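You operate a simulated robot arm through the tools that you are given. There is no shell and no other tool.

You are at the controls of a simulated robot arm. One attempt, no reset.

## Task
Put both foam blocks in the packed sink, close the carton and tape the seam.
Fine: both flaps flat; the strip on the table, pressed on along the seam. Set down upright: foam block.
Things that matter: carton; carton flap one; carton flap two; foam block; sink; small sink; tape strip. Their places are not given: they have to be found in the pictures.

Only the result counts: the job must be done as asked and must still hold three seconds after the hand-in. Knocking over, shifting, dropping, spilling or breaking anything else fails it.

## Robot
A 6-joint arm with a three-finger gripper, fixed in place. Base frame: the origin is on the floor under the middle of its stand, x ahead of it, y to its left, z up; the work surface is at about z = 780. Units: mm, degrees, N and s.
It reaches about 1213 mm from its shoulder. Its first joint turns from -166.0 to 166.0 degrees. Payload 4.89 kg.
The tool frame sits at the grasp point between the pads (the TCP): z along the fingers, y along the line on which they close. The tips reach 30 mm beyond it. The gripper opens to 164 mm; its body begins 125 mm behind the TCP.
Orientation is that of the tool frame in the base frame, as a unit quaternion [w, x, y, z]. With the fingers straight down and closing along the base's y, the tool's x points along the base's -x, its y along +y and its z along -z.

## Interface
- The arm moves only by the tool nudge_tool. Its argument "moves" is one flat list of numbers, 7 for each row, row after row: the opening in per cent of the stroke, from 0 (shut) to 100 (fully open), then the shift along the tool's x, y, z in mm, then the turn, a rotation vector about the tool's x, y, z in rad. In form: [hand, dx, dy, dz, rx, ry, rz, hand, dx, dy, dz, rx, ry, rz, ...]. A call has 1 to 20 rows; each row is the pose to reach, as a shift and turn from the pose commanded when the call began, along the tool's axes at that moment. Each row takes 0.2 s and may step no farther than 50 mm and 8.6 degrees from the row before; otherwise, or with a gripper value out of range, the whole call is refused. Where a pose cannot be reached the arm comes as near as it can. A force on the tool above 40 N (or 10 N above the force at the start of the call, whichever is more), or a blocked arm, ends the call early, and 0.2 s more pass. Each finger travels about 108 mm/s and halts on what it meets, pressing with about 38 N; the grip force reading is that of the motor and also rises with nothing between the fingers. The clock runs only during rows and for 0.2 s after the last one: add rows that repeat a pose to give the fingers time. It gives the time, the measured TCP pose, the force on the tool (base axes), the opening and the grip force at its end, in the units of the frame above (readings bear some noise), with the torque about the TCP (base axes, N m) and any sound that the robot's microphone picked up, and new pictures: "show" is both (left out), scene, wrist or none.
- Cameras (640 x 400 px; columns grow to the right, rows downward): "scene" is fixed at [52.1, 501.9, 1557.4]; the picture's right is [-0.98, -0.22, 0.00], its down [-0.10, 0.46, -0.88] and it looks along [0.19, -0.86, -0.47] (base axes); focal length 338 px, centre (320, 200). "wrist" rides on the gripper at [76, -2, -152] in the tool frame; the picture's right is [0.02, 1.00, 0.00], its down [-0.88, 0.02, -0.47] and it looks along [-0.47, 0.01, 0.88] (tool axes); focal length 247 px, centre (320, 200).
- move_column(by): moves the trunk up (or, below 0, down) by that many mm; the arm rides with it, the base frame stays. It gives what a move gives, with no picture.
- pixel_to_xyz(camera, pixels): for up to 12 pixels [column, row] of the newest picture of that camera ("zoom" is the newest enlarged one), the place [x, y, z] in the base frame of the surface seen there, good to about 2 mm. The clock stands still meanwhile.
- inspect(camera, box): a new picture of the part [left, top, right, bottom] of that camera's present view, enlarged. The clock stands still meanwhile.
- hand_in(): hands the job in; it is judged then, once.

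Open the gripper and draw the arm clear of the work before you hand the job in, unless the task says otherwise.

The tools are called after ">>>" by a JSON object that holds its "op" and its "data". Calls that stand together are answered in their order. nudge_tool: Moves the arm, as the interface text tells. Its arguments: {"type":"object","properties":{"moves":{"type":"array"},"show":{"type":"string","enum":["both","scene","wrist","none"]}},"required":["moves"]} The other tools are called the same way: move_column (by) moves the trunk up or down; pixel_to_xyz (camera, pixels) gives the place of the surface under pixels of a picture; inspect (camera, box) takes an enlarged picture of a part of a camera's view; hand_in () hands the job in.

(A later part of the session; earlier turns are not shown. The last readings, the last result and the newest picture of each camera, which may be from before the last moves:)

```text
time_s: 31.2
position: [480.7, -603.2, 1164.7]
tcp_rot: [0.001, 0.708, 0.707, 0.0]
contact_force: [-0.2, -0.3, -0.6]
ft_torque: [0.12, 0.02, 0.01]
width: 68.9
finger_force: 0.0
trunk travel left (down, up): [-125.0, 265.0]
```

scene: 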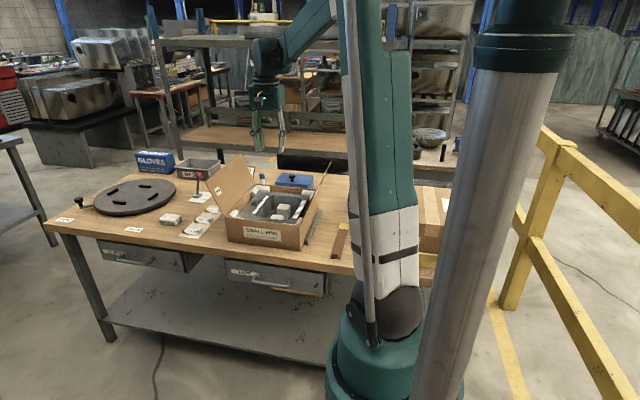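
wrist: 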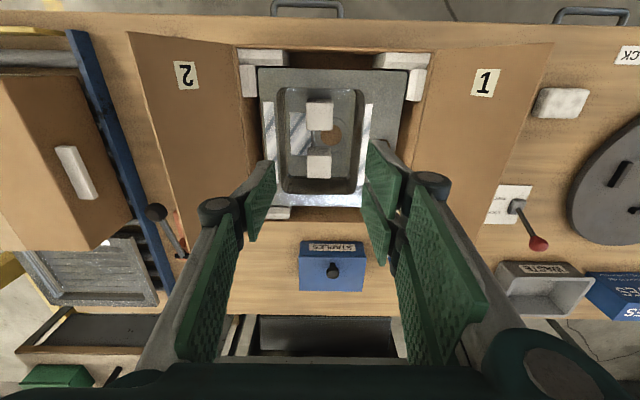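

Both blocks stand in the bowl. Now I measure flap one (label "1" at (487,82)) and flap two, their hinge lines and free edges.

>>> {"op": "pixel_to_xyz", "data": {"camera": "wrist", "pixels": [[547, 46], [528, 120], [510, 180], [440, 60], [434, 100], [480, 100], [128, 38], [155, 110], [180, 180], [228, 60], [236, 100], [190, 100]]}}

>>> {"op": "inspect", "data": {"camera": "wrist", "box": [120, 20, 560, 260]}}

>>> {"op": "inspect", "data": {"camera": "scene", "box": [205, 145, 340, 255]}}

```text
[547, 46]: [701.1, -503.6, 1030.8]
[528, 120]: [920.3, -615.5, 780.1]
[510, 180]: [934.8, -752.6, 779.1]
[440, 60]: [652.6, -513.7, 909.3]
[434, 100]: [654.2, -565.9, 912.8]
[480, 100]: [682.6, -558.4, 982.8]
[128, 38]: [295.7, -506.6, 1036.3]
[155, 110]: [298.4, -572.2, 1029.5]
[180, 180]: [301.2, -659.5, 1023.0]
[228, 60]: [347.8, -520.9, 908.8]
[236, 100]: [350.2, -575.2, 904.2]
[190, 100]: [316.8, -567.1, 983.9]
```

```text
1.45 times, centred on (340, 140) of wrist
```

zoom: 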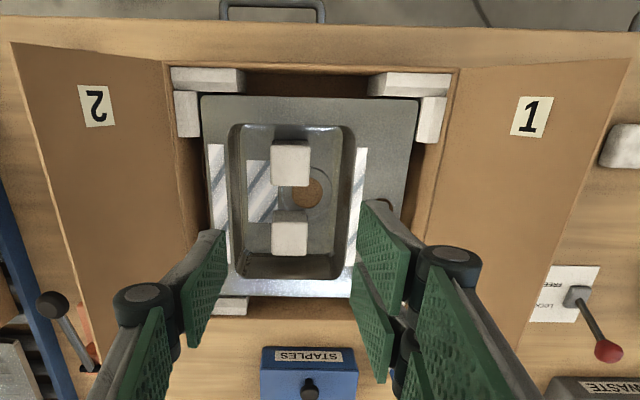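

```text
3.64 times, centred on (272, 200) of scene
```

zoom: 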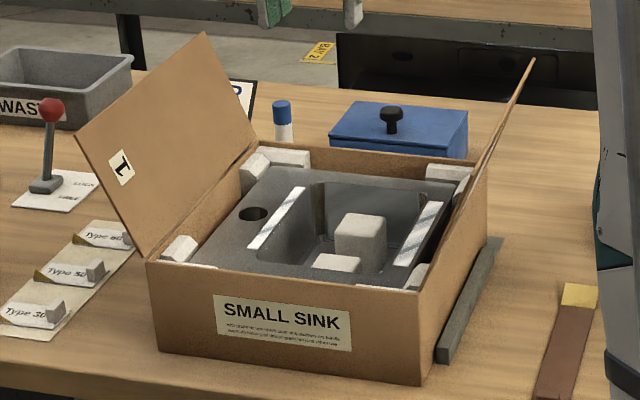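

Flap one's hinge is about (647,893) with free edge at (703,1033); flap two mirrors it near x≈354 and 296. Before going to the outer side of flap one I check obstacles there: red-ball lever (537,243), bin, sponge, turntable.

>>> {"op": "pixel_to_xyz", "data": {"camera": "wrist", "pixels": [[537, 243], [516, 208], [545, 270], [565, 103], [577, 170], [620, 160], [156, 213], [150, 212], [165, 225], [183, 250], [500, 290], [610, 300]]}}

```text
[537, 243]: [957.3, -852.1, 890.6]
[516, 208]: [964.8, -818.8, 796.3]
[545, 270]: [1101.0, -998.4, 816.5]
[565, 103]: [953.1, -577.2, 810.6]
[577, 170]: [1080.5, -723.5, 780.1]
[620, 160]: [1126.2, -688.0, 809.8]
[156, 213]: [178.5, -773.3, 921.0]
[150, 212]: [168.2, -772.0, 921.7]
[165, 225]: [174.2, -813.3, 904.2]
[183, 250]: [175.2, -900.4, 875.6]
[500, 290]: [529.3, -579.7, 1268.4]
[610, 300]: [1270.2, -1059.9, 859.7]
```

The +x side is free up to x≈900. I close the fingers, move over to x≈765, y≈-655 at this height and descend to TCP z≈1010 outside flap one.

>>> {"op": "nudge_tool", "data": {"moves": [20, -8, 45, 0, 0, 0, 0, 0, -17, 92, 0, 0, 0, 0, 0, -26, 139, 0, 0, 0, 0, 0, -35, 186, 0, 0, 0, 0, 0, -44, 233, 0, 0, 0, 0, 0, -52, 280, 0, 0, 0, 0, 0, -52, 284, 45, 0, 0, 0, 0, -52, 284, 90, 0, 0, 0, 0, -52, 284, 130, 0, 0, 0, 0, -52, 284, 155, 0, 0, 0], "show": "both"}}

```text
time_s: 33.4
position: [764.3, -656.3, 1006.7]
tcp_rot: [0.001, 0.707, 0.708, -0.001]
contact_force: [-0.2, 0.6, 0.6]
ft_torque: [-0.01, -0.05, 0.01]
width: 0.0
finger_force: 38.0
trunk travel left (down, up): [-125.0, 265.0]
```

scene: 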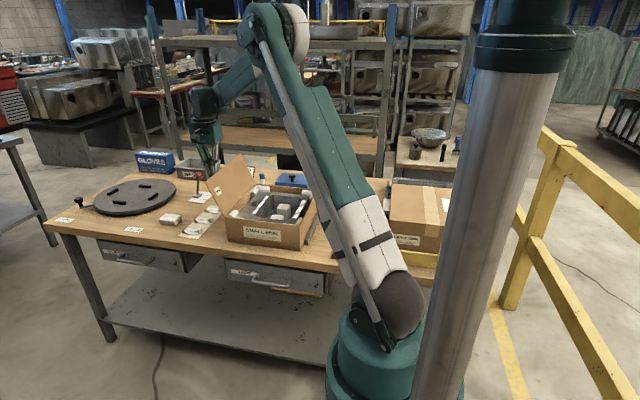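
wrist: 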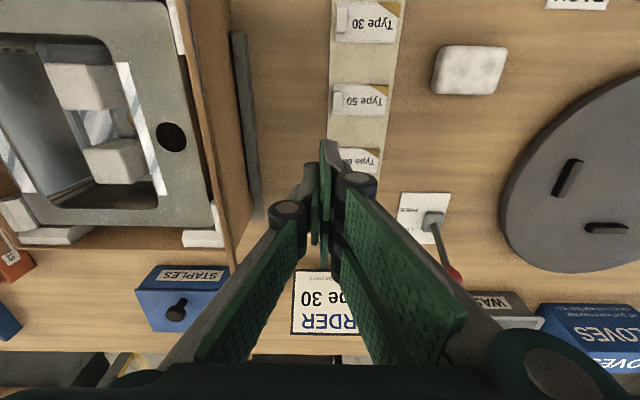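

Fingers are closed outside flap one with a free path. I push toward −x in small steps, watching the force.

>>> {"op": "nudge_tool", "data": {"moves": [0, 0, -25, 0, 0, 0, 0, 0, 0, -45, 0, 0, 0, 0, 0, 0, -60, 0, 0, 0, 0, 0, 0, -75, 0, 0, 0, 0, 0, 0, -90, 0, 0, 0, 0], "show": "both"}}

```text
time_s: 34.6
position: [674.1, -656.1, 1008.8]
tcp_rot: [0.0, 0.706, 0.708, 0.001]
contact_force: [1.0, 0.6, -0.8]
ft_torque: [0.0, 0.08, 0.02]
width: 0.0
finger_force: 37.8
trunk travel left (down, up): [-125.0, 265.0]
```

scene: 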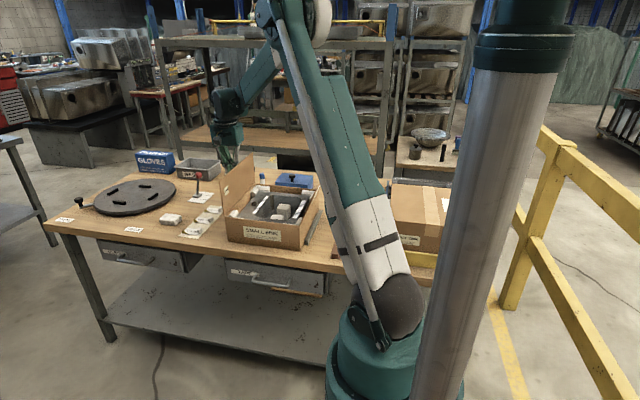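
wrist: 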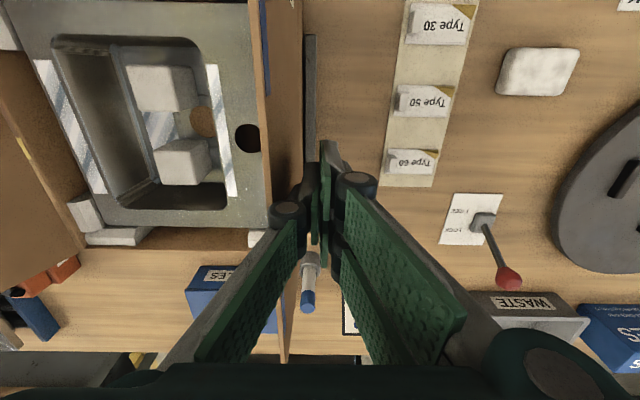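

Flap one now stands about vertical with ~1 N. I keep pushing −x while starting to go down along the flap's arc.

>>> {"op": "nudge_tool", "data": {"moves": [0, 0, -20, 0, 0, 0, 0, 0, 0, -40, 0, 0, 0, 0, 0, 0, -54, 5, 0, 0, 0, 0, 0, -66, 12, 0, 0, 0, 0, 0, -80, 23, 0, 0, 0, 0, 0, -92, 35, 0, 0, 0], "show": "both"}}

```text
time_s: 36.0
position: [581.6, -656.2, 973.9]
tcp_rot: [0.001, 0.708, 0.706, 0.0]
contact_force: [-0.1, 0.0, 1.0]
ft_torque: [-0.06, 0.04, -0.03]
width: 0.1
finger_force: 38.3
trunk travel left (down, up): [-125.0, 265.0]
```

scene: 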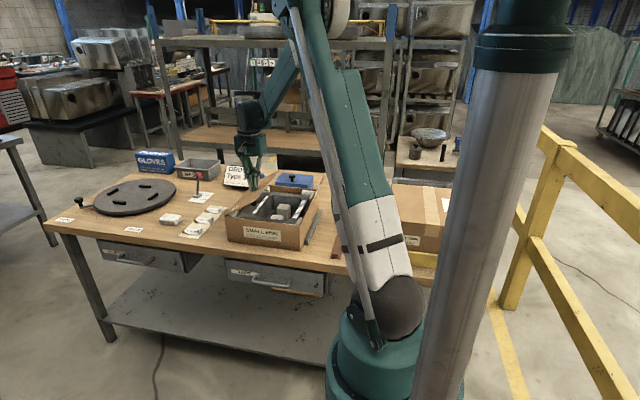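
wrist: 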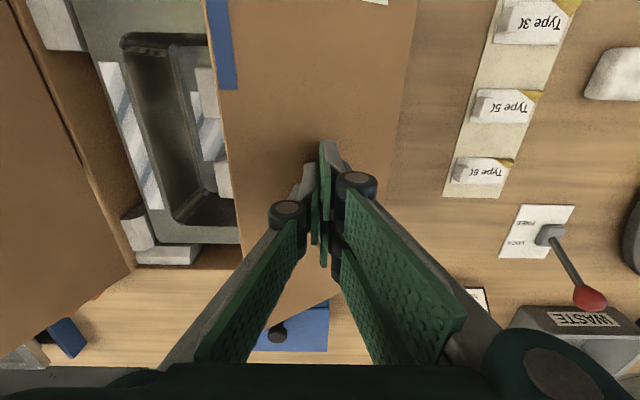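

The flap follows, now tilted about 35°. I continue down along the arc toward flat.

>>> {"op": "nudge_tool", "data": {"moves": [0, 0, -8, 12, 0, 0, 0, 0, 0, -14, 23, 0, 0, 0, 0, 0, -19, 32, 0, 0, 0, 0, 0, -23, 40, 0, 0, 0, 0, 0, -23, 46, 0, 0, 0], "show": "both"}}

```text
time_s: 37.2
position: [561.1, -656.5, 928.2]
tcp_rot: [0.0, 0.706, 0.708, 0.0]
contact_force: [-0.6, -0.7, -0.1]
ft_torque: [0.0, -0.04, 0.02]
width: 0.2
finger_force: 37.3
trunk travel left (down, up): [-125.0, 265.0]
```

scene: 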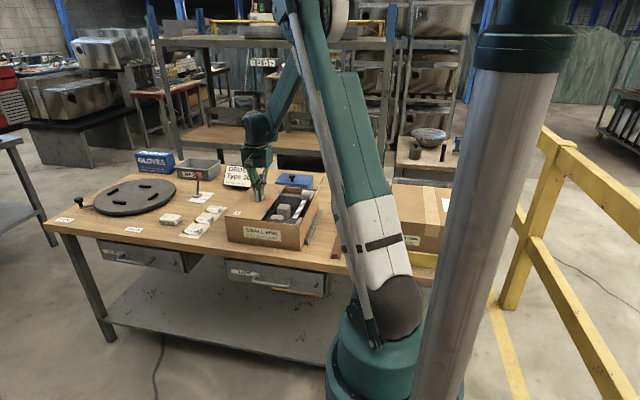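
wrist: 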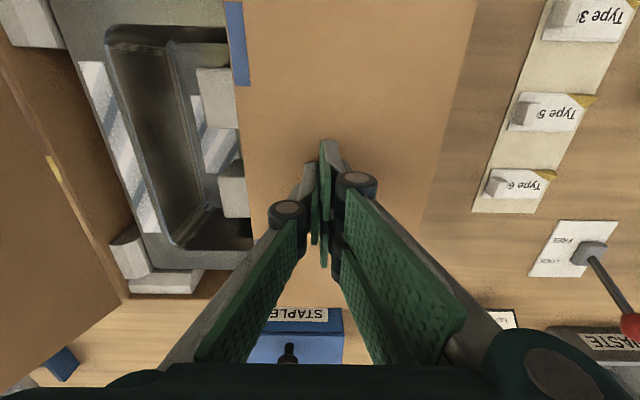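

The flap looks nearly flat. I measure its surface heights at the free edge (240,120) and toward the hinge, and the blue mark at (238,45).

>>> {"op": "pixel_to_xyz", "data": {"camera": "wrist", "pixels": [[245, 120], [248, 180], [300, 60], [380, 60], [440, 60], [430, 150], [237, 20], [237, 80], [229, 10], [247, 80], [300, 20], [460, 20]]}}

>>> {"op": "inspect", "data": {"camera": "wrist", "box": [100, 0, 500, 220]}}

```text
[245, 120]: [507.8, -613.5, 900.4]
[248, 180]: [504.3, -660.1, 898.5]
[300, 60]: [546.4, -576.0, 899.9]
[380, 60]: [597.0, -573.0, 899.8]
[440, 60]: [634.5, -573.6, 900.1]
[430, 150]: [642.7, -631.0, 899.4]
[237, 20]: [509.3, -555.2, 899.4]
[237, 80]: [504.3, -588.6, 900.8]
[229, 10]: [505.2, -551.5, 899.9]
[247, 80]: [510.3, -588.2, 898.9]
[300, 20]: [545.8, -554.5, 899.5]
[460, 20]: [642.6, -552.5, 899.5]
```

```text
1.60 times, centred on (300, 110) of wrist
```

zoom: 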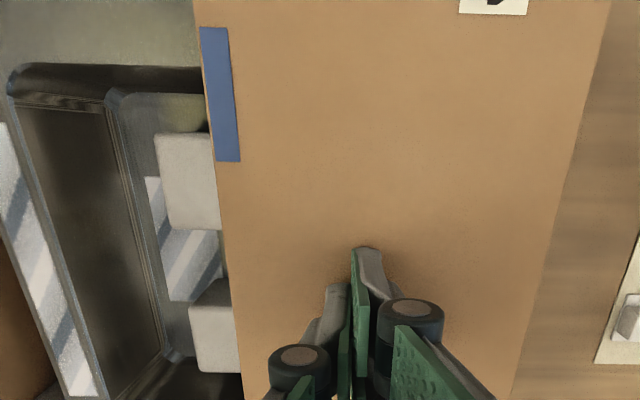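

Flap one is flat at z≈900 with its edge at x≈503 and a blue mark near it (y −545..−592). I lift the fingers a little to see whether it stays flat.

>>> {"op": "nudge_tool", "data": {"moves": [0, 0, 0, -20, 0, 0, 0, 0, 0, 0, -50, 0, 0, 0, 0, 0, 0, -90, 0, 0, 0, 0, 0, 0, -135, 0, 0, 0, 0, 0, 0, -180, 0, 0, 0, 0, 0, 0, -225, 0, 0, 0, 0, 0, 0, -240, 0, 0, 0], "show": "both"}}

```text
time_s: 38.8
position: [558.8, -656.0, 1168.0]
tcp_rot: [0.0, 0.707, 0.707, 0.0]
contact_force: [0.1, -0.1, 0.3]
ft_torque: [-0.04, -0.04, 0.01]
width: 0.0
finger_force: 37.6
trunk travel left (down, up): [-125.0, 265.0]
```

scene: 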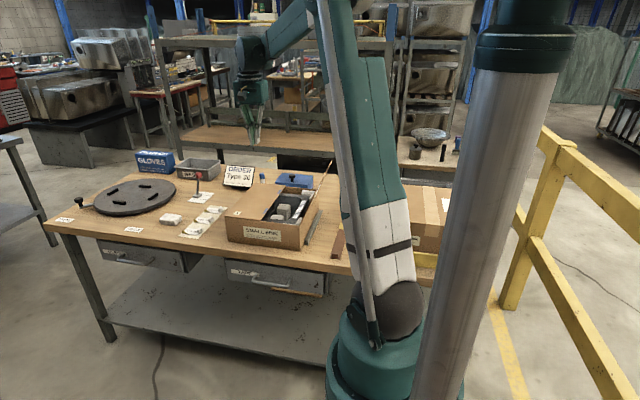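
wrist: 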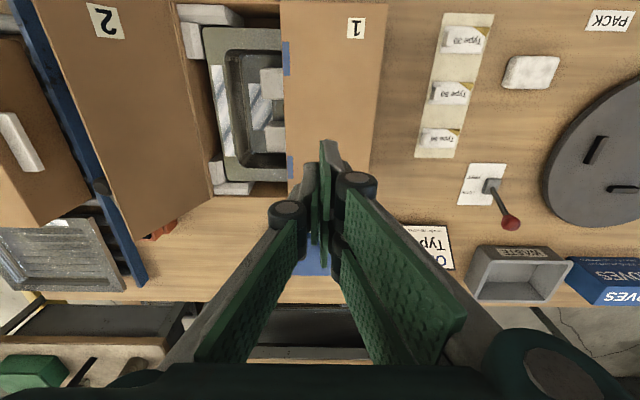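

Flap one stays down. Two blue marks are on its edge at (286,58) and (290,168); I measure them, and the surface height.

>>> {"op": "inspect", "data": {"camera": "wrist", "box": [240, 0, 400, 200]}}

>>> {"op": "pixel_to_xyz", "data": {"camera": "wrist", "pixels": [[287, 44], [287, 72], [285, 58], [290, 58], [290, 158], [290, 180], [286, 110], [350, 100], [300, 3], [291, 190], [377, 50], [370, 150]]}}

```text
2.00 times, centred on (320, 100) of wrist
```

zoom: 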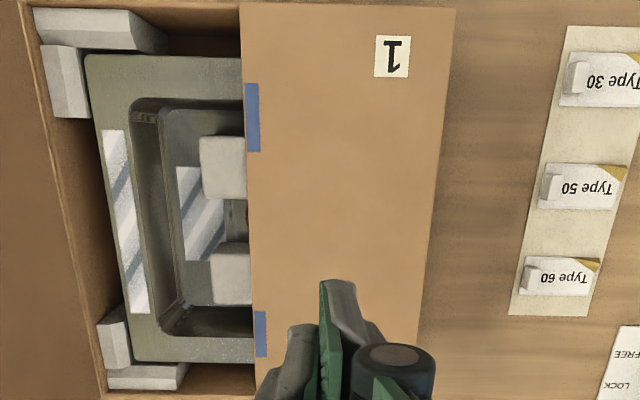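

```text
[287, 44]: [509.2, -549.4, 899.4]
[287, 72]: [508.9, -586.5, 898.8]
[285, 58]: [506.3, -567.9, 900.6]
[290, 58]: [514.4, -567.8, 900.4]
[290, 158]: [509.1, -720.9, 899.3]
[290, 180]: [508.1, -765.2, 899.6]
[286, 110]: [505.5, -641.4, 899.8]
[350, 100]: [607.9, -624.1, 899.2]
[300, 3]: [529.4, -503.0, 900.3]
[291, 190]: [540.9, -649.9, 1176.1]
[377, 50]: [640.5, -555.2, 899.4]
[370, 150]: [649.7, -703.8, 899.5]
```

The marks sit at y −548..−589 and −720..−762, symmetric about y≈-655, so the strip should centre there. Before going to the outer side of flap two I check the boxes on the −x side.

>>> {"op": "pixel_to_xyz", "data": {"camera": "wrist", "pixels": [[30, 60], [15, 120], [40, 180], [15, 145], [60, 120], [100, 190], [60, 260], [30, 350], [20, 20], [125, 20], [210, 180], [60, 60]]}}

```text
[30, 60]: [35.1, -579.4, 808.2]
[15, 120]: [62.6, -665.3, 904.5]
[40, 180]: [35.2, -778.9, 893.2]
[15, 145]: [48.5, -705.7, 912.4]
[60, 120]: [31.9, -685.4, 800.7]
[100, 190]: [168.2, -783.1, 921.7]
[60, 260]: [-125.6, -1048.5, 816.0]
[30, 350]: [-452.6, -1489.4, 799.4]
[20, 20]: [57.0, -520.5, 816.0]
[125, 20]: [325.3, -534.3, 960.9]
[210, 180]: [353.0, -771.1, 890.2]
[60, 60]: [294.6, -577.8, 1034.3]
```

Boxes on that side stay below z≈915. I move across above flap two to x≈235, y≈-655 and descend to TCP z≈1010 outside it.

>>> {"op": "nudge_tool", "data": {"moves": [0, 0, -46, 0, 0, 0, 0, 0, 0, -92, 0, 0, 0, 0, 0, 0, -138, 0, 0, 0, 0, 0, 0, -184, 0, 0, 0, 0, 0, 0, -230, 0, 0, 0, 0, 0, 0, -276, 0, 0, 0, 0, 0, 0, -324, 0, 0, 0, 0, 0, 0, -324, 45, 0, 0, 0, 0, 0, -324, 90, 0, 0, 0, 0, 0, -324, 135, 0, 0, 0, 0, 0, -324, 158, 0, 0, 0], "show": "both"}}

```text
time_s: 41.2
position: [235.0, -657.2, 1011.4]
tcp_rot: [0.0, 0.707, 0.707, 0.0]
contact_force: [-0.3, 0.9, -0.2]
ft_torque: [-0.03, -0.03, -0.02]
width: 0.2
finger_force: 37.9
trunk travel left (down, up): [-125.0, 265.0]
```

scene: 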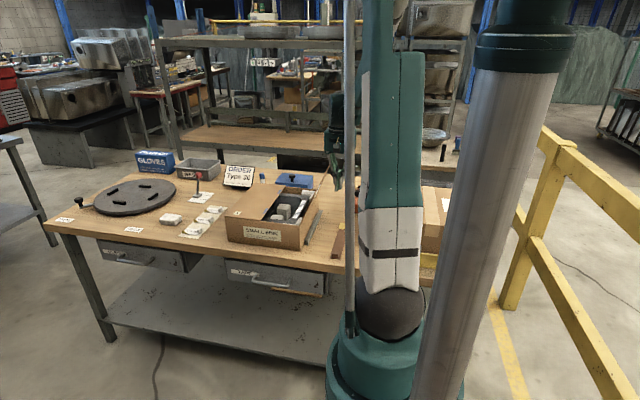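
wrist: 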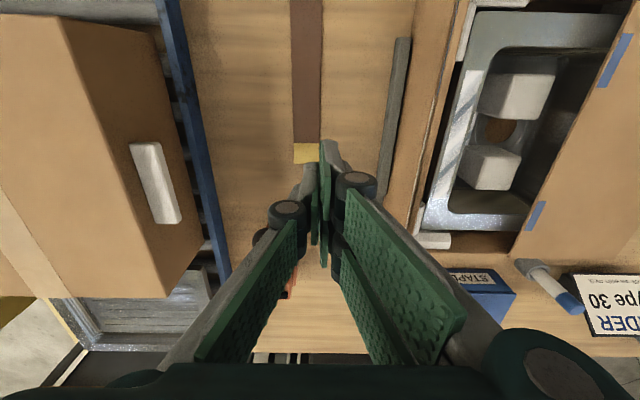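

The hand is outside flap two, whose edge is near x≈296. I push toward +x in small steps to bring it upright.

>>> {"op": "nudge_tool", "data": {"moves": [0, 0, 20, 0, 0, 0, 0, 0, 0, 35, 0, 0, 0, 0, 0, 0, 50, 0, 0, 0, 0, 0, 0, 65, 0, 0, 0, 0, 0, 0, 80, 0, 0, 0, 0, 0, 0, 92, 0, 0, 0, 0], "show": "both"}}

```text
time_s: 42.6
position: [327.2, -657.2, 1009.1]
tcp_rot: [0.0, 0.707, 0.707, 0.0]
contact_force: [0.1, -0.2, 0.9]
ft_torque: [0.02, -0.09, 0.02]
width: 0.0
finger_force: 37.8
trunk travel left (down, up): [-125.0, 265.0]
```

scene: 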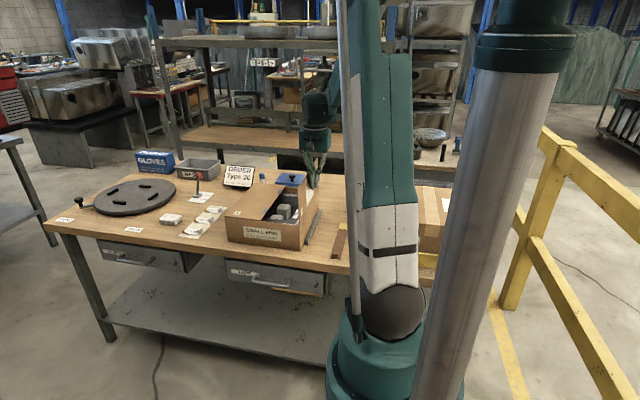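
wrist: 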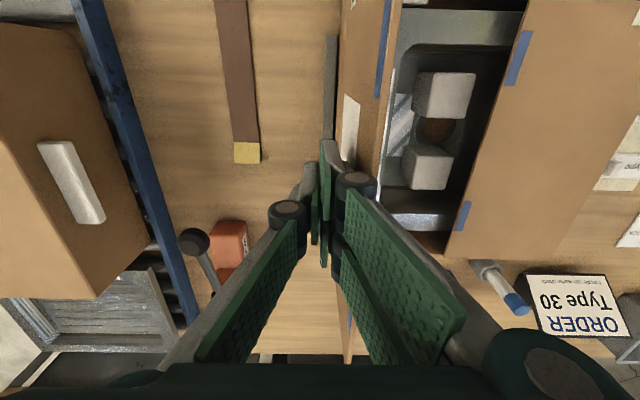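

Flap two is now near upright. I push on along its arc, +x and down.

>>> {"op": "nudge_tool", "data": {"moves": [0, 0, 20, 0, 0, 0, 0, 0, 0, 40, 0, 0, 0, 0, 0, 0, 54, 5, 0, 0, 0, 0, 0, 66, 12, 0, 0, 0, 0, 0, 80, 23, 0, 0, 0, 0, 0, 92, 35, 0, 0, 0], "show": "both"}}

```text
time_s: 44.0
position: [420.1, -655.7, 974.0]
tcp_rot: [0.0, 0.707, 0.707, 0.0]
contact_force: [-1.7, 0.6, 0.2]
ft_torque: [-0.07, -0.13, 0.0]
width: 0.0
finger_force: 38.4
trunk travel left (down, up): [-125.0, 265.0]
```

scene: 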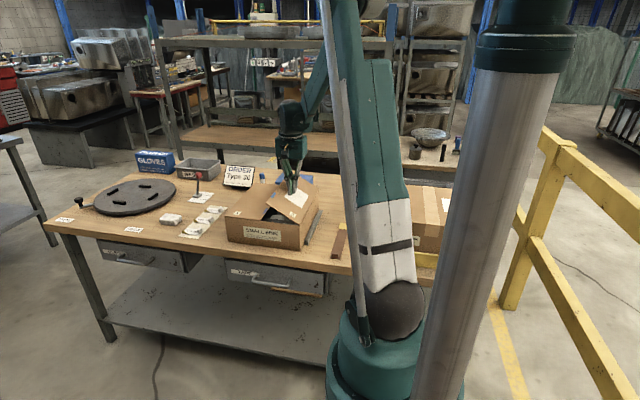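
wrist: 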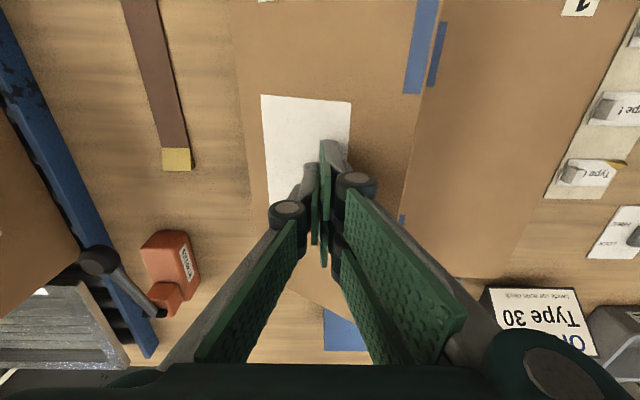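

Flap two follows, about 35° from flat. I continue down to flat.

>>> {"op": "nudge_tool", "data": {"moves": [0, 0, 8, 12, 0, 0, 0, 0, 0, 14, 23, 0, 0, 0, 0, 0, 19, 32, 0, 0, 0, 0, 0, 23, 40, 0, 0, 0, 0, 0, 23, 45, 0, 0, 0, 0, 0, 23, 45, 0, 0, 0], "show": "both"}}

```text
time_s: 45.4
position: [442.3, -656.8, 930.2]
tcp_rot: [0.0, 0.707, 0.707, 0.0]
contact_force: [-0.4, 1.0, -0.4]
ft_torque: [0.0, -0.03, 0.02]
width: 0.1
finger_force: 38.0
trunk travel left (down, up): [-125.0, 265.0]
```

scene: 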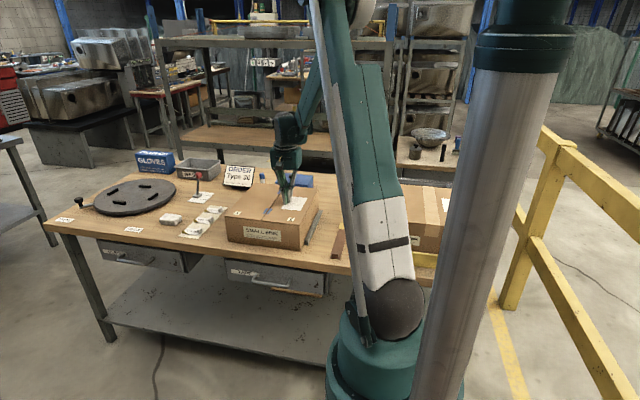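
wrist: 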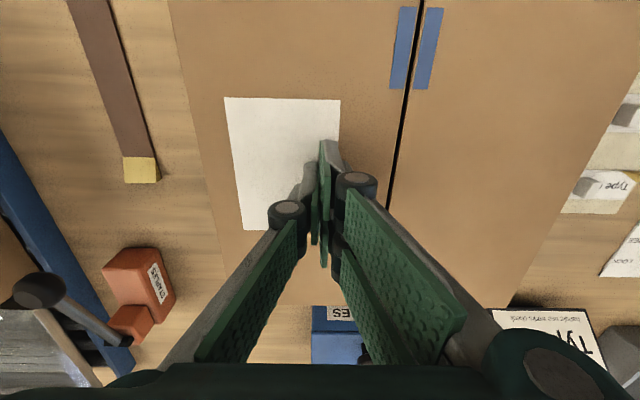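

Both flaps look flat with the seam visible at (400,110) and blue marks flanking it. I lift straight up to z≈1165 and look.

>>> {"op": "nudge_tool", "data": {"moves": [0, 0, 0, -20, 0, 0, 0, 0, 0, 0, -55, 0, 0, 0, 0, 0, 0, -100, 0, 0, 0, 0, 0, 0, -145, 0, 0, 0, 0, 0, 0, -190, 0, 0, 0, 0, 0, 0, -235, 0, 0, 0], "show": "both"}}

```text
time_s: 46.8
position: [443.2, -655.9, 1165.3]
tcp_rot: [-0.001, 0.707, 0.707, 0.0]
contact_force: [0.1, -1.2, 0.2]
ft_torque: [0.07, 0.06, 0.0]
width: 0.0
finger_force: 37.8
trunk travel left (down, up): [-125.0, 265.0]
```

scene: 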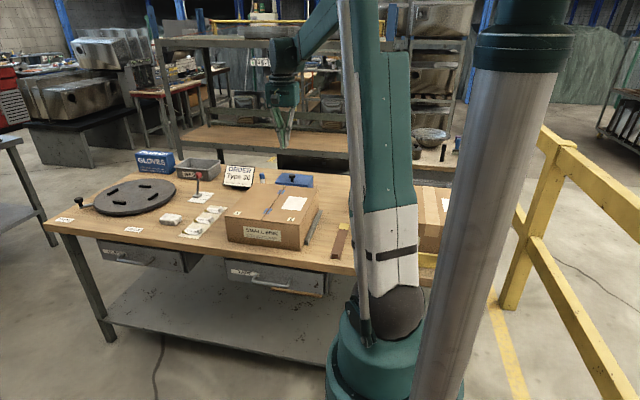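
wrist: 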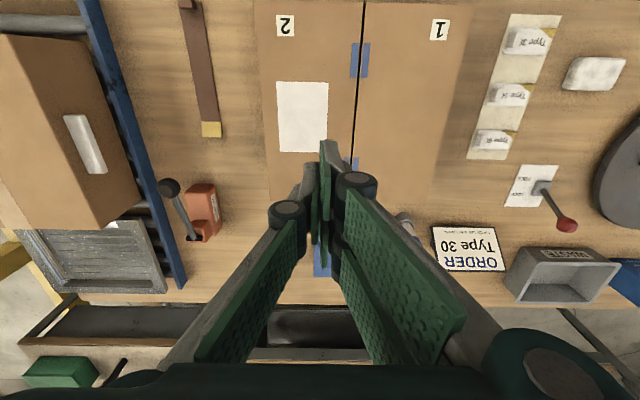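

Both flaps stay flat. I measure the seam line, the blue marks and the strip on the table.

>>> {"op": "inspect", "data": {"camera": "wrist", "box": [240, 0, 480, 200]}}

>>> {"op": "inspect", "data": {"camera": "wrist", "box": [150, 0, 260, 150]}}

>>> {"op": "pixel_to_xyz", "data": {"camera": "wrist", "pixels": [[362, 20], [358, 60], [354, 120], [353, 45], [366, 45], [365, 74], [352, 75], [356, 160], [270, 150], [300, 40], [450, 100], [430, 170]]}}

>>> {"op": "pixel_to_xyz", "data": {"camera": "wrist", "pixels": [[182, 4], [192, 3], [190, 40], [200, 40], [212, 40], [196, 100], [206, 100], [217, 100], [202, 124], [220, 123], [204, 136], [220, 135]]}}

```text
2.00 times, centred on (360, 100) of wrist
```

zoom: 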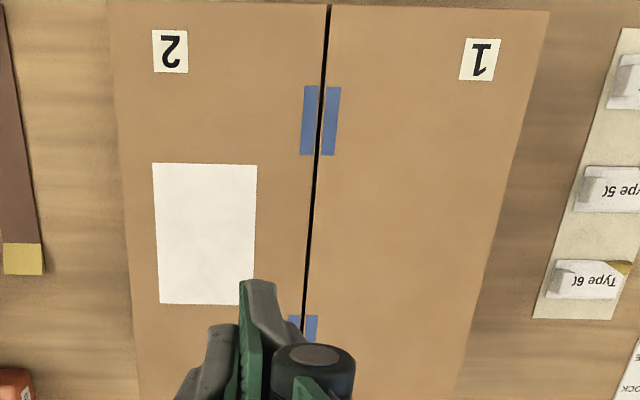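

```text
2.67 times, centred on (205, 75) of wrist
```

zoom: 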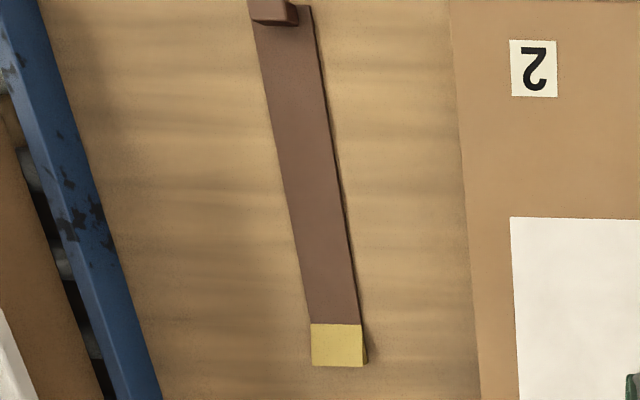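

```text
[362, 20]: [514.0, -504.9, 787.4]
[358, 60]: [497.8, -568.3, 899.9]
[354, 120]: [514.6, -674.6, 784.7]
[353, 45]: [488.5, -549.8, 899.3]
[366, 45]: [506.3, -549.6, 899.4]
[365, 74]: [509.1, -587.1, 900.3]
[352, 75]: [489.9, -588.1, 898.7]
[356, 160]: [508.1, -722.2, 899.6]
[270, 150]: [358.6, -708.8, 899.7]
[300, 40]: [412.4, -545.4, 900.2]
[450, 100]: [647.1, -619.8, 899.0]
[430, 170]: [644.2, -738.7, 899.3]
```

```text
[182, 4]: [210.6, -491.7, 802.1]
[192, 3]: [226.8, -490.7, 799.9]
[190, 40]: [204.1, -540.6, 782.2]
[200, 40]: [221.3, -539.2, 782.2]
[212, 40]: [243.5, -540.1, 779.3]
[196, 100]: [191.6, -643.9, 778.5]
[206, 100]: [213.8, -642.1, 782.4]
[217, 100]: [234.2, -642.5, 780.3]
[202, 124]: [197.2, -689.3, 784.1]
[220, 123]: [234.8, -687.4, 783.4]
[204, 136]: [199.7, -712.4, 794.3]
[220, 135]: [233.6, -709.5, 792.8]
```

The seam lies at x≈501, and the strip at x 197..235, y≈−480..−713, with a small raised block at its near end (y≈-490, top z≈801) and a raised yellow tab at the far end. I go for a close look at the block end.

>>> {"op": "nudge_tool", "data": {"moves": [0, 29, -38, 0, 0, 0, 0, 0, 58, -76, 0, 0, 0, 0, 0, 87, -114, 0, 0, 0, 0, 0, 116, -152, 0, 0, 0, 0, 0, 145, -190, 0, 0, 0, 0, 0, 176, -227, 0, 0, 0, 0, 10, 176, -227, 45, 0, 0, 0, 25, 176, -227, 90, 0, 0, 0, 40, 176, -227, 135, 0, 0, 0, 50, 176, -227, 165, 0, 0, 0], "show": "both"}}

```text
time_s: 49.0
position: [214.8, -481.8, 999.4]
tcp_rot: [0.001, 0.706, 0.708, 0.0]
contact_force: [0.4, 0.4, 0.1]
ft_torque: [-0.09, -0.04, 0.01]
width: 82.1
finger_force: 0.1
trunk travel left (down, up): [-125.0, 265.0]
```

scene: 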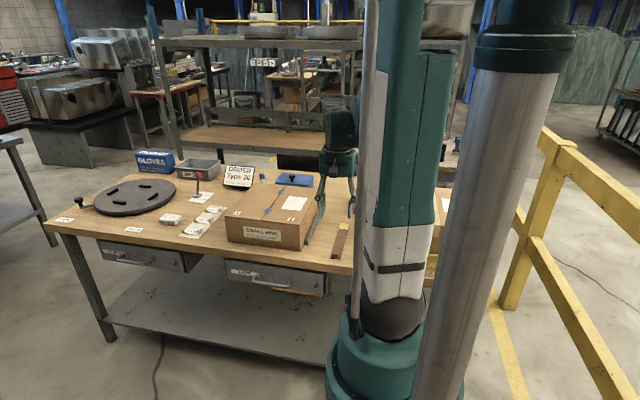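
wrist: 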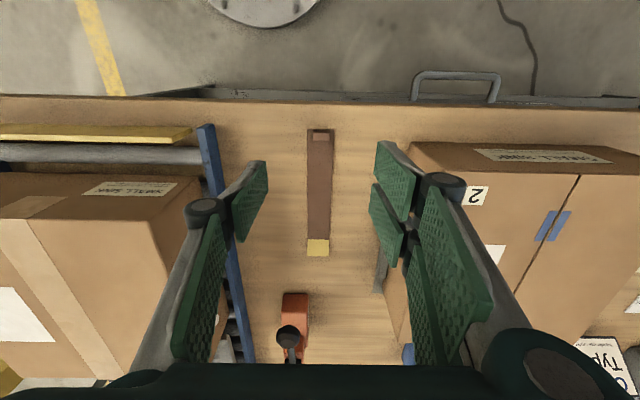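

The whole strip is visible between the fingers from (320,135) to (317,250). I enlarge it and measure the block, the strip and the tab.

>>> {"op": "inspect", "data": {"camera": "wrist", "box": [280, 110, 360, 270]}}

>>> {"op": "inspect", "data": {"camera": "wrist", "box": [290, 120, 350, 160]}}

>>> {"op": "pixel_to_xyz", "data": {"camera": "wrist", "pixels": [[320, 130], [320, 134], [320, 137], [314, 137], [327, 137], [320, 142], [310, 145], [331, 145], [320, 150], [308, 135], [332, 135], [320, 129]]}}

>>> {"op": "pixel_to_xyz", "data": {"camera": "wrist", "pixels": [[320, 200], [309, 200], [331, 200], [318, 236], [318, 240], [318, 245], [318, 250], [318, 254], [318, 258], [309, 247], [327, 247], [318, 262]]}}

```text
2.50 times, centred on (320, 190) of wrist
```

zoom: 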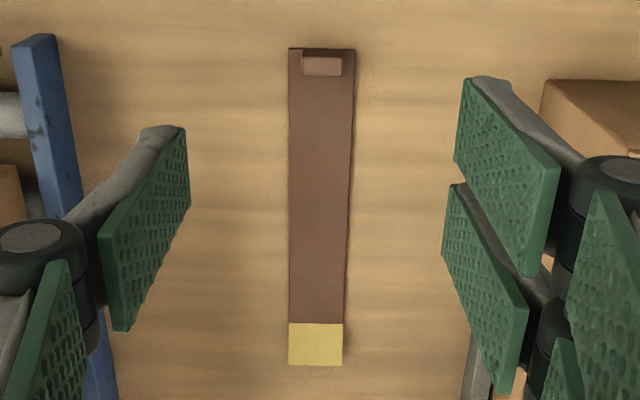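

```text
10.00 times, centred on (320, 140) of wrist
```

zoom: 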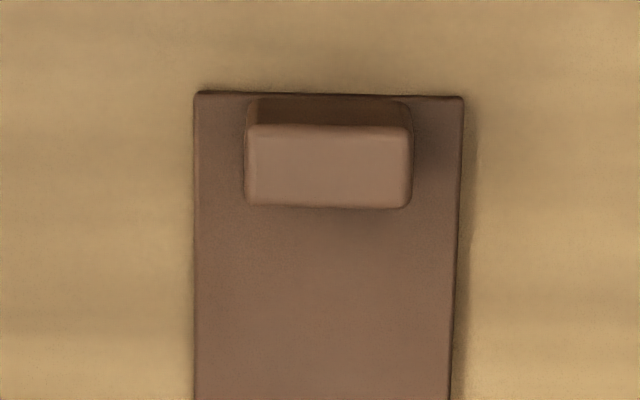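

```text
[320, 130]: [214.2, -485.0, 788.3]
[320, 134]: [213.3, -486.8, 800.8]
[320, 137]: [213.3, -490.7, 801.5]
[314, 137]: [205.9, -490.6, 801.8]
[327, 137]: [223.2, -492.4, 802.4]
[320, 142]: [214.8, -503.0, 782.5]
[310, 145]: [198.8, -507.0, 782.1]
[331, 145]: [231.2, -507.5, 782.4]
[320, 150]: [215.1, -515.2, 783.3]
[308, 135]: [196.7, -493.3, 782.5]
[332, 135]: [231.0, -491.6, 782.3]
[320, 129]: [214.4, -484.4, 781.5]
```

```text
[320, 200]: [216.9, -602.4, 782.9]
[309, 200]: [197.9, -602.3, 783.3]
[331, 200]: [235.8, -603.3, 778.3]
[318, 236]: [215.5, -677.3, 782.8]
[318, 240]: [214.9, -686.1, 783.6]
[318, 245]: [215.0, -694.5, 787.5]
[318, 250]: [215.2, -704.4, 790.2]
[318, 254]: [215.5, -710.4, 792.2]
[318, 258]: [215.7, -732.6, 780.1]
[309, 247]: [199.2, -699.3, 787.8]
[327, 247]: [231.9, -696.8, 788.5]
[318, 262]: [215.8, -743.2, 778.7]
```

The knob is about 24×12×18 mm at (215,-491), z 783..801; strip y −483..−713, and the tab at the far end slopes up. I turn the hand back by −90° so the fingers close along y on the knob, and centre at (215,-491) at this height.

>>> {"op": "nudge_tool", "data": {"moves": [40, -1, 0, 0, 0, 0, -0.143, 35, -2, 0, 0, 0, 0, -0.286, 30, -3, 0, 0, 0, 0, -0.429, 28, -4, 0, 0, 0, 0, -0.572, 28, -5, 0, 0, 0, 0, -0.714, 28, -6, 0, 0, 0, 0, -0.857, 28, -7, 0, 0, 0, 0, -1.0, 28, -8, 0, 0, 0, 0, -1.143, 28, -9, 0, 0, 0, 0, -1.286, 28, -9, 0, 0, 0, 0, -1.428, 28, -9, 0, 0, 0, 0, -1.5708, 28, -9, 0, 0, 0, 0, -1.5708], "show": "both"}}

```text
time_s: 51.6
position: [214.9, -489.8, 999.4]
tcp_rot: [0.0, -0.001, 1.0, 0.0]
contact_force: [-0.5, -0.8, 0.8]
ft_torque: [0.01, 0.03, -0.03]
width: 46.2
finger_force: 0.0
trunk travel left (down, up): [-125.0, 265.0]
```

scene: 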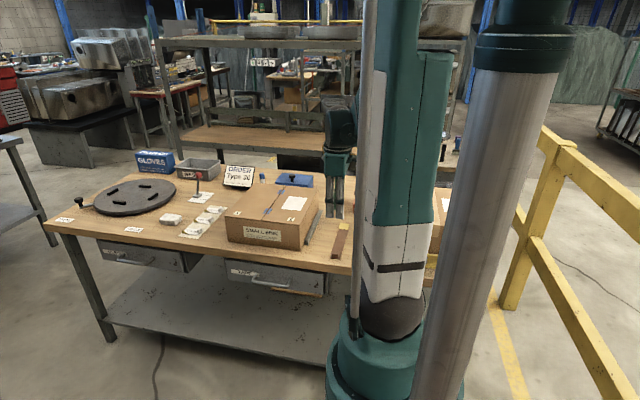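
wrist: 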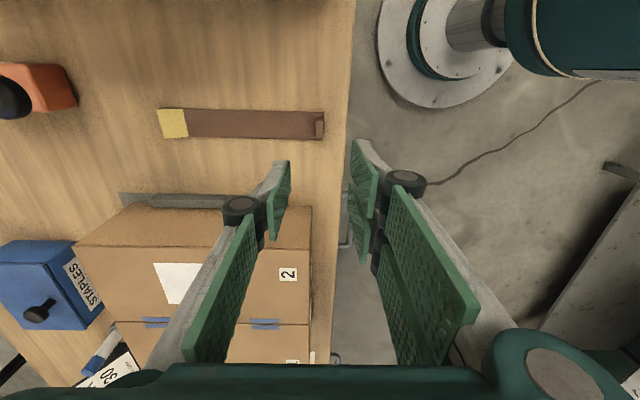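

The hand closes along y again; the knob is at (320,124). I descend to about z 880 and measure it again.

>>> {"op": "nudge_tool", "data": {"moves": [28, 0, -1, 40, 0, 0, 0, 28, 0, -1, 80, 0, 0, 0, 28, 0, -1, 120, 0, 0, 0, 28, 0, -1, 120, 0, 0, 0], "show": "both"}}

```text
time_s: 52.6
position: [217.3, -491.8, 876.1]
tcp_rot: [-0.001, -0.001, 1.0, 0.0]
contact_force: [0.3, 0.2, -0.4]
ft_torque: [0.01, -0.01, -0.01]
width: 46.2
finger_force: 0.0
trunk travel left (down, up): [-125.0, 265.0]
```

scene: 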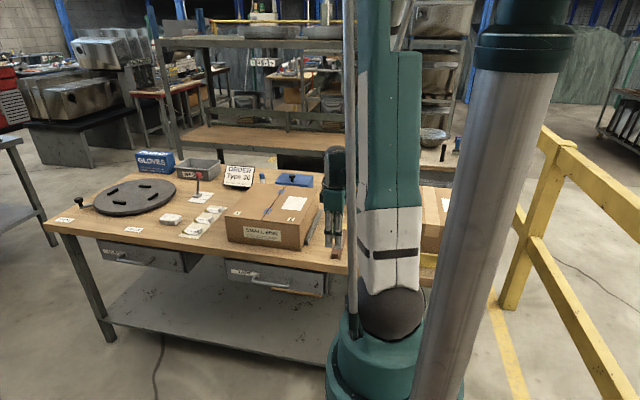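
wrist: 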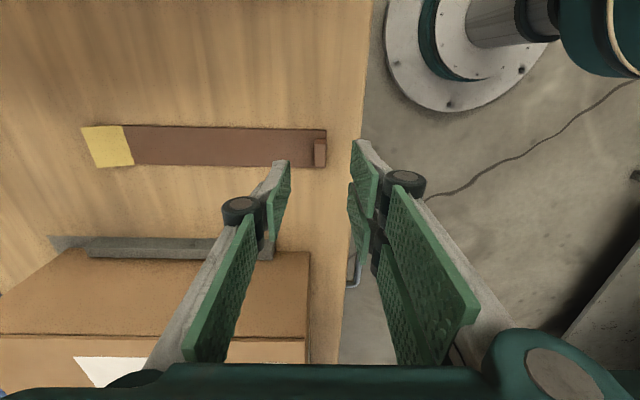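

>>> {"op": "inspect", "data": {"camera": "wrist", "box": [270, 110, 380, 190]}}

>>> {"op": "pixel_to_xyz", "data": {"camera": "wrist", "pixels": [[316, 150], [325, 150], [320, 142], [320, 160], [320, 165], [320, 152], [313, 150], [327, 135], [323, 132], [326, 145], [320, 138], [317, 164]]}}

```text
5.00 times, centred on (325, 150) of wrist
```

zoom: 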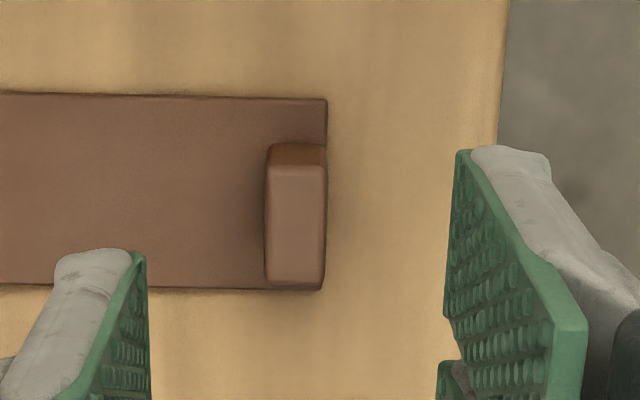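

```text
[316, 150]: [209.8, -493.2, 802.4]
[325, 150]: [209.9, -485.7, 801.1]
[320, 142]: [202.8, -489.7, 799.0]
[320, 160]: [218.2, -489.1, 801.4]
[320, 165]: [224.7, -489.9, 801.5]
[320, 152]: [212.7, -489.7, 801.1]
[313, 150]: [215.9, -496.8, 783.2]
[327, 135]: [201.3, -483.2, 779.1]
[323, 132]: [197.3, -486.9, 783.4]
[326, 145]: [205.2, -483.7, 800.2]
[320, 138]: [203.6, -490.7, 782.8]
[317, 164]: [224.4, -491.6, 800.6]
```

The knob is centred at about (214.5,-489.5) with top z≈801. I descend 57 mm with a ~46 mm opening and look before closing.

>>> {"op": "nudge_tool", "data": {"moves": [28, 0, 1, 30, 0, 0, 0, 28, 0, 1, 48, 0, 0, 0, 28, 0, 1, 57, 0, 0, 0, 28, 0, 1, 57, 0, 0, 0], "show": "wrist"}}

```text
time_s: 53.6
position: [217.7, -489.8, 821.4]
tcp_rot: [0.0, 0.0, 1.0, 0.001]
contact_force: [0.0, 0.2, 0.1]
ft_torque: [0.05, 0.01, -0.01]
width: 46.1
finger_force: 0.0
trunk travel left (down, up): [-125.0, 265.0]
```

wrist: 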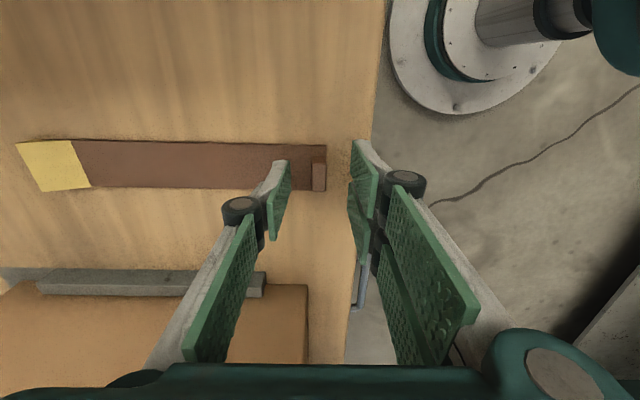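

I check how the finger tips line up with the knob at (319,176).

>>> {"op": "inspect", "data": {"camera": "wrist", "box": [260, 120, 400, 260]}}

>>> {"op": "pixel_to_xyz", "data": {"camera": "wrist", "pixels": [[286, 164], [288, 180], [280, 162], [354, 146], [353, 165], [350, 188], [351, 200], [319, 170], [319, 185], [314, 177], [324, 177], [358, 143]]}}

```text
2.86 times, centred on (330, 190) of wrist
```

zoom: 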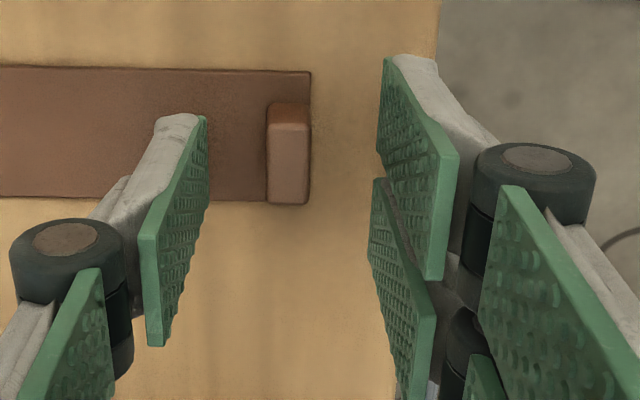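

```text
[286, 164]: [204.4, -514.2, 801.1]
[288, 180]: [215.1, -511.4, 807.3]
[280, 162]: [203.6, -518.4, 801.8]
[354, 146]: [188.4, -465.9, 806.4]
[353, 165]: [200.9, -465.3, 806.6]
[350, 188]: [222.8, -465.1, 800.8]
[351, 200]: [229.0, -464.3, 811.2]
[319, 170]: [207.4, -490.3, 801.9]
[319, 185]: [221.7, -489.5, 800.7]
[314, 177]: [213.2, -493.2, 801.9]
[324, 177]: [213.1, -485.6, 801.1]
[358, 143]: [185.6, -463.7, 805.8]
```

Tips line up with the knob in x (204..227) and straddle it in y. I go down 5 mm more and close on the knob.

>>> {"op": "nudge_tool", "data": {"moves": [28, 0, 0, 5, 0, 0, 0, 20, 0, 0, 5, 0, 0, 0, 12, 0, 0, 5, 0, 0, 0, 2, 0, 0, 5, 0, 0, 0, 2, 0, 0, 5, 0, 0, 0, 2, 0, 0, 5, 0, 0, 0], "show": "wrist"}}

```text
time_s: 55.0
position: [218.1, -489.4, 817.8]
tcp_rot: [0.0, 0.0, 1.0, 0.001]
contact_force: [0.8, 1.0, -1.0]
ft_torque: [-0.03, -0.01, -0.02]
width: 10.9
finger_force: 37.9
trunk travel left (down, up): [-125.0, 265.0]
```

wrist: 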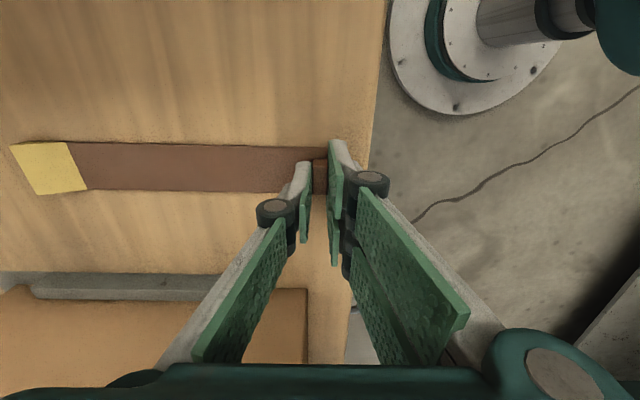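

The fingers halted at 10.9 mm on the knob with 38 N. I lift slowly by 40 mm and watch how the strip behaves.

>>> {"op": "nudge_tool", "data": {"moves": [2, 0, 0, -4, 0, 0, 0, 2, 0, 0, -10, 0, 0, 0, 2, 0, 0, -18, 0, 0, 0, 2, 0, 0, -28, 0, 0, 0, 2, 0, 0, -40, 0, 0, 0, 2, 0, 0, -40, 0, 0, 0], "show": "both"}}

```text
time_s: 56.4
position: [216.5, -488.6, 856.9]
tcp_rot: [0.0, 0.0, 1.0, 0.0]
contact_force: [-0.9, -0.6, -0.4]
ft_torque: [0.03, 0.04, 0.0]
width: 10.7
finger_force: 37.8
trunk travel left (down, up): [-125.0, 265.0]
```

scene: 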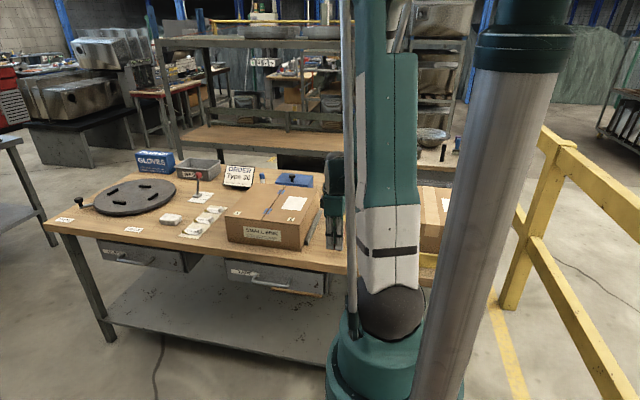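
wrist: 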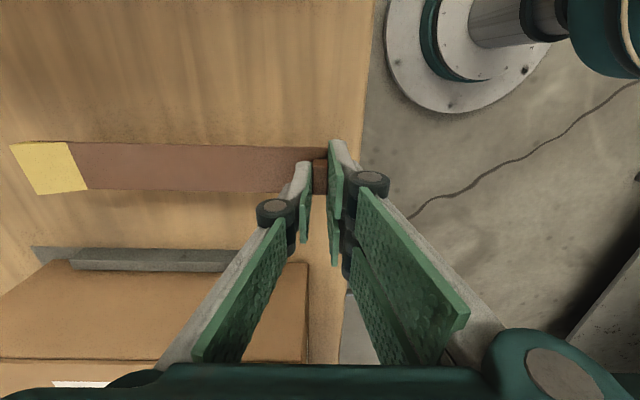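

The strip stays in the same place in the wrist picture, so it lifts rigidly. I check heights along it.

>>> {"op": "pixel_to_xyz", "data": {"camera": "wrist", "pixels": [[290, 165], [200, 165], [120, 165], [80, 165], [45, 165], [20, 150], [60, 190], [100, 145], [100, 188], [270, 146], [270, 190], [318, 175]]}}

```text
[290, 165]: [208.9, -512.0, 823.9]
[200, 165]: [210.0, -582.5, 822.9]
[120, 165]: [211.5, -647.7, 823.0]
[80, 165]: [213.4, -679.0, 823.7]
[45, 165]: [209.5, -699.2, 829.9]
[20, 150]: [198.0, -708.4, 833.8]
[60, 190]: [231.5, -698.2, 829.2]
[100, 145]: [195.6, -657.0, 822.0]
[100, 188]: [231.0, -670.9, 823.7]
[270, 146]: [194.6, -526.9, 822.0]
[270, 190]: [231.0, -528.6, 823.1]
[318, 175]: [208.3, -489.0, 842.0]
```

The strip hangs level (top z≈823 all along), its centre at x≈214, y≈-598. I lift to TCP z≈1000 and carry it over the seam: +287 in x and −57 in y.

>>> {"op": "nudge_tool", "data": {"moves": [2, 0, 0, -35, 0, 0, 0, 2, 0, 0, -75, 0, 0, 0, 2, 0, 0, -115, 0, 0, 0, 2, 0, 0, -143, 0, 0, 0, 2, -35, -7, -143, 0, 0, 0, 2, -75, -15, -143, 0, 0, 0, 2, -118, -23, -143, 0, 0, 0, 2, -161, -32, -143, 0, 0, 0, 2, -204, -41, -143, 0, 0, 0, 2, -247, -50, -143, 0, 0, 0, 2, -275, -55, -143, 0, 0, 0, 2, -287, -57, -143, 0, 0, 0, 2, -287, -57, -143, 0, 0, 0], "show": "both"}}

```text
time_s: 59.2
position: [501.5, -545.7, 1000.5]
tcp_rot: [-0.001, -0.001, 1.0, 0.0]
contact_force: [0.2, 0.3, -0.1]
ft_torque: [0.09, 0.03, -0.01]
width: 10.8
finger_force: 37.9
trunk travel left (down, up): [-125.0, 265.0]
```

scene: 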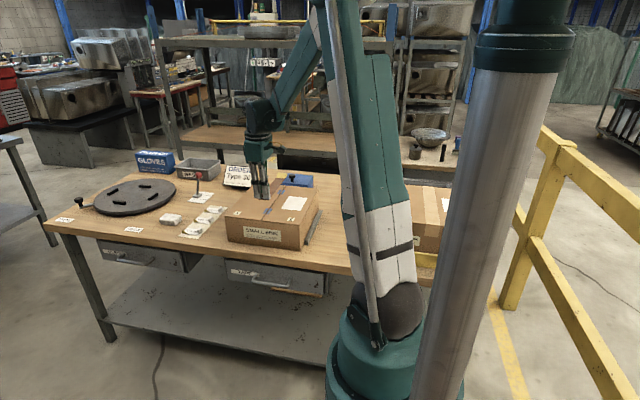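
wrist: 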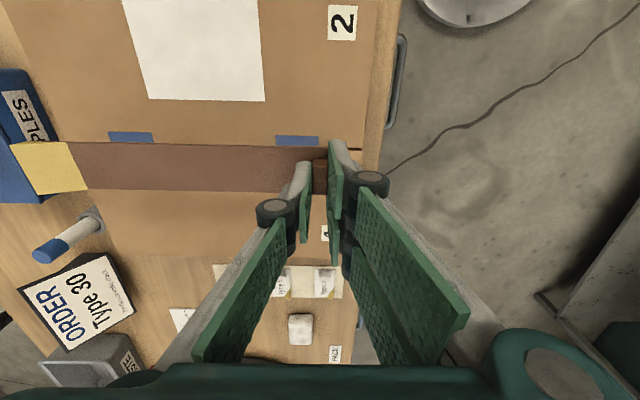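

The strip hovers over the seam with the flap-two marks at (130,137) and (297,140) in view. I measure the strip edges and the marks in this same picture.

>>> {"op": "pixel_to_xyz", "data": {"camera": "wrist", "pixels": [[270, 149], [270, 188], [150, 146], [150, 188], [100, 145], [100, 187], [278, 140], [318, 138], [110, 137], [153, 136], [131, 133], [297, 137]]}}

>>> {"op": "inspect", "data": {"camera": "wrist", "box": [0, 100, 400, 240]}}

```text
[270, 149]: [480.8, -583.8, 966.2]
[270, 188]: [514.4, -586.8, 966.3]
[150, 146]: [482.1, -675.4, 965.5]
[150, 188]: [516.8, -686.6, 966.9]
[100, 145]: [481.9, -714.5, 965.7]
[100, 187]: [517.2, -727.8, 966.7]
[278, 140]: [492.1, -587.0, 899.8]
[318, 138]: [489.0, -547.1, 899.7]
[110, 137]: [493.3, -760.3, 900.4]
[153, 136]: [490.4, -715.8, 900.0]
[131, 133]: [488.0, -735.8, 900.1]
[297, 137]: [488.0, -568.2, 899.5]
```

```text
1.60 times, centred on (200, 170) of wrist
```

zoom: 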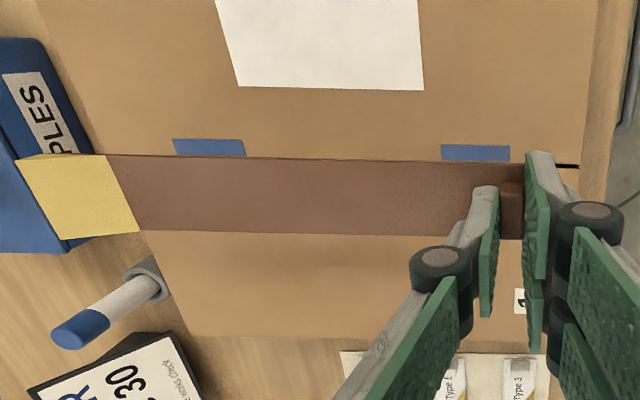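

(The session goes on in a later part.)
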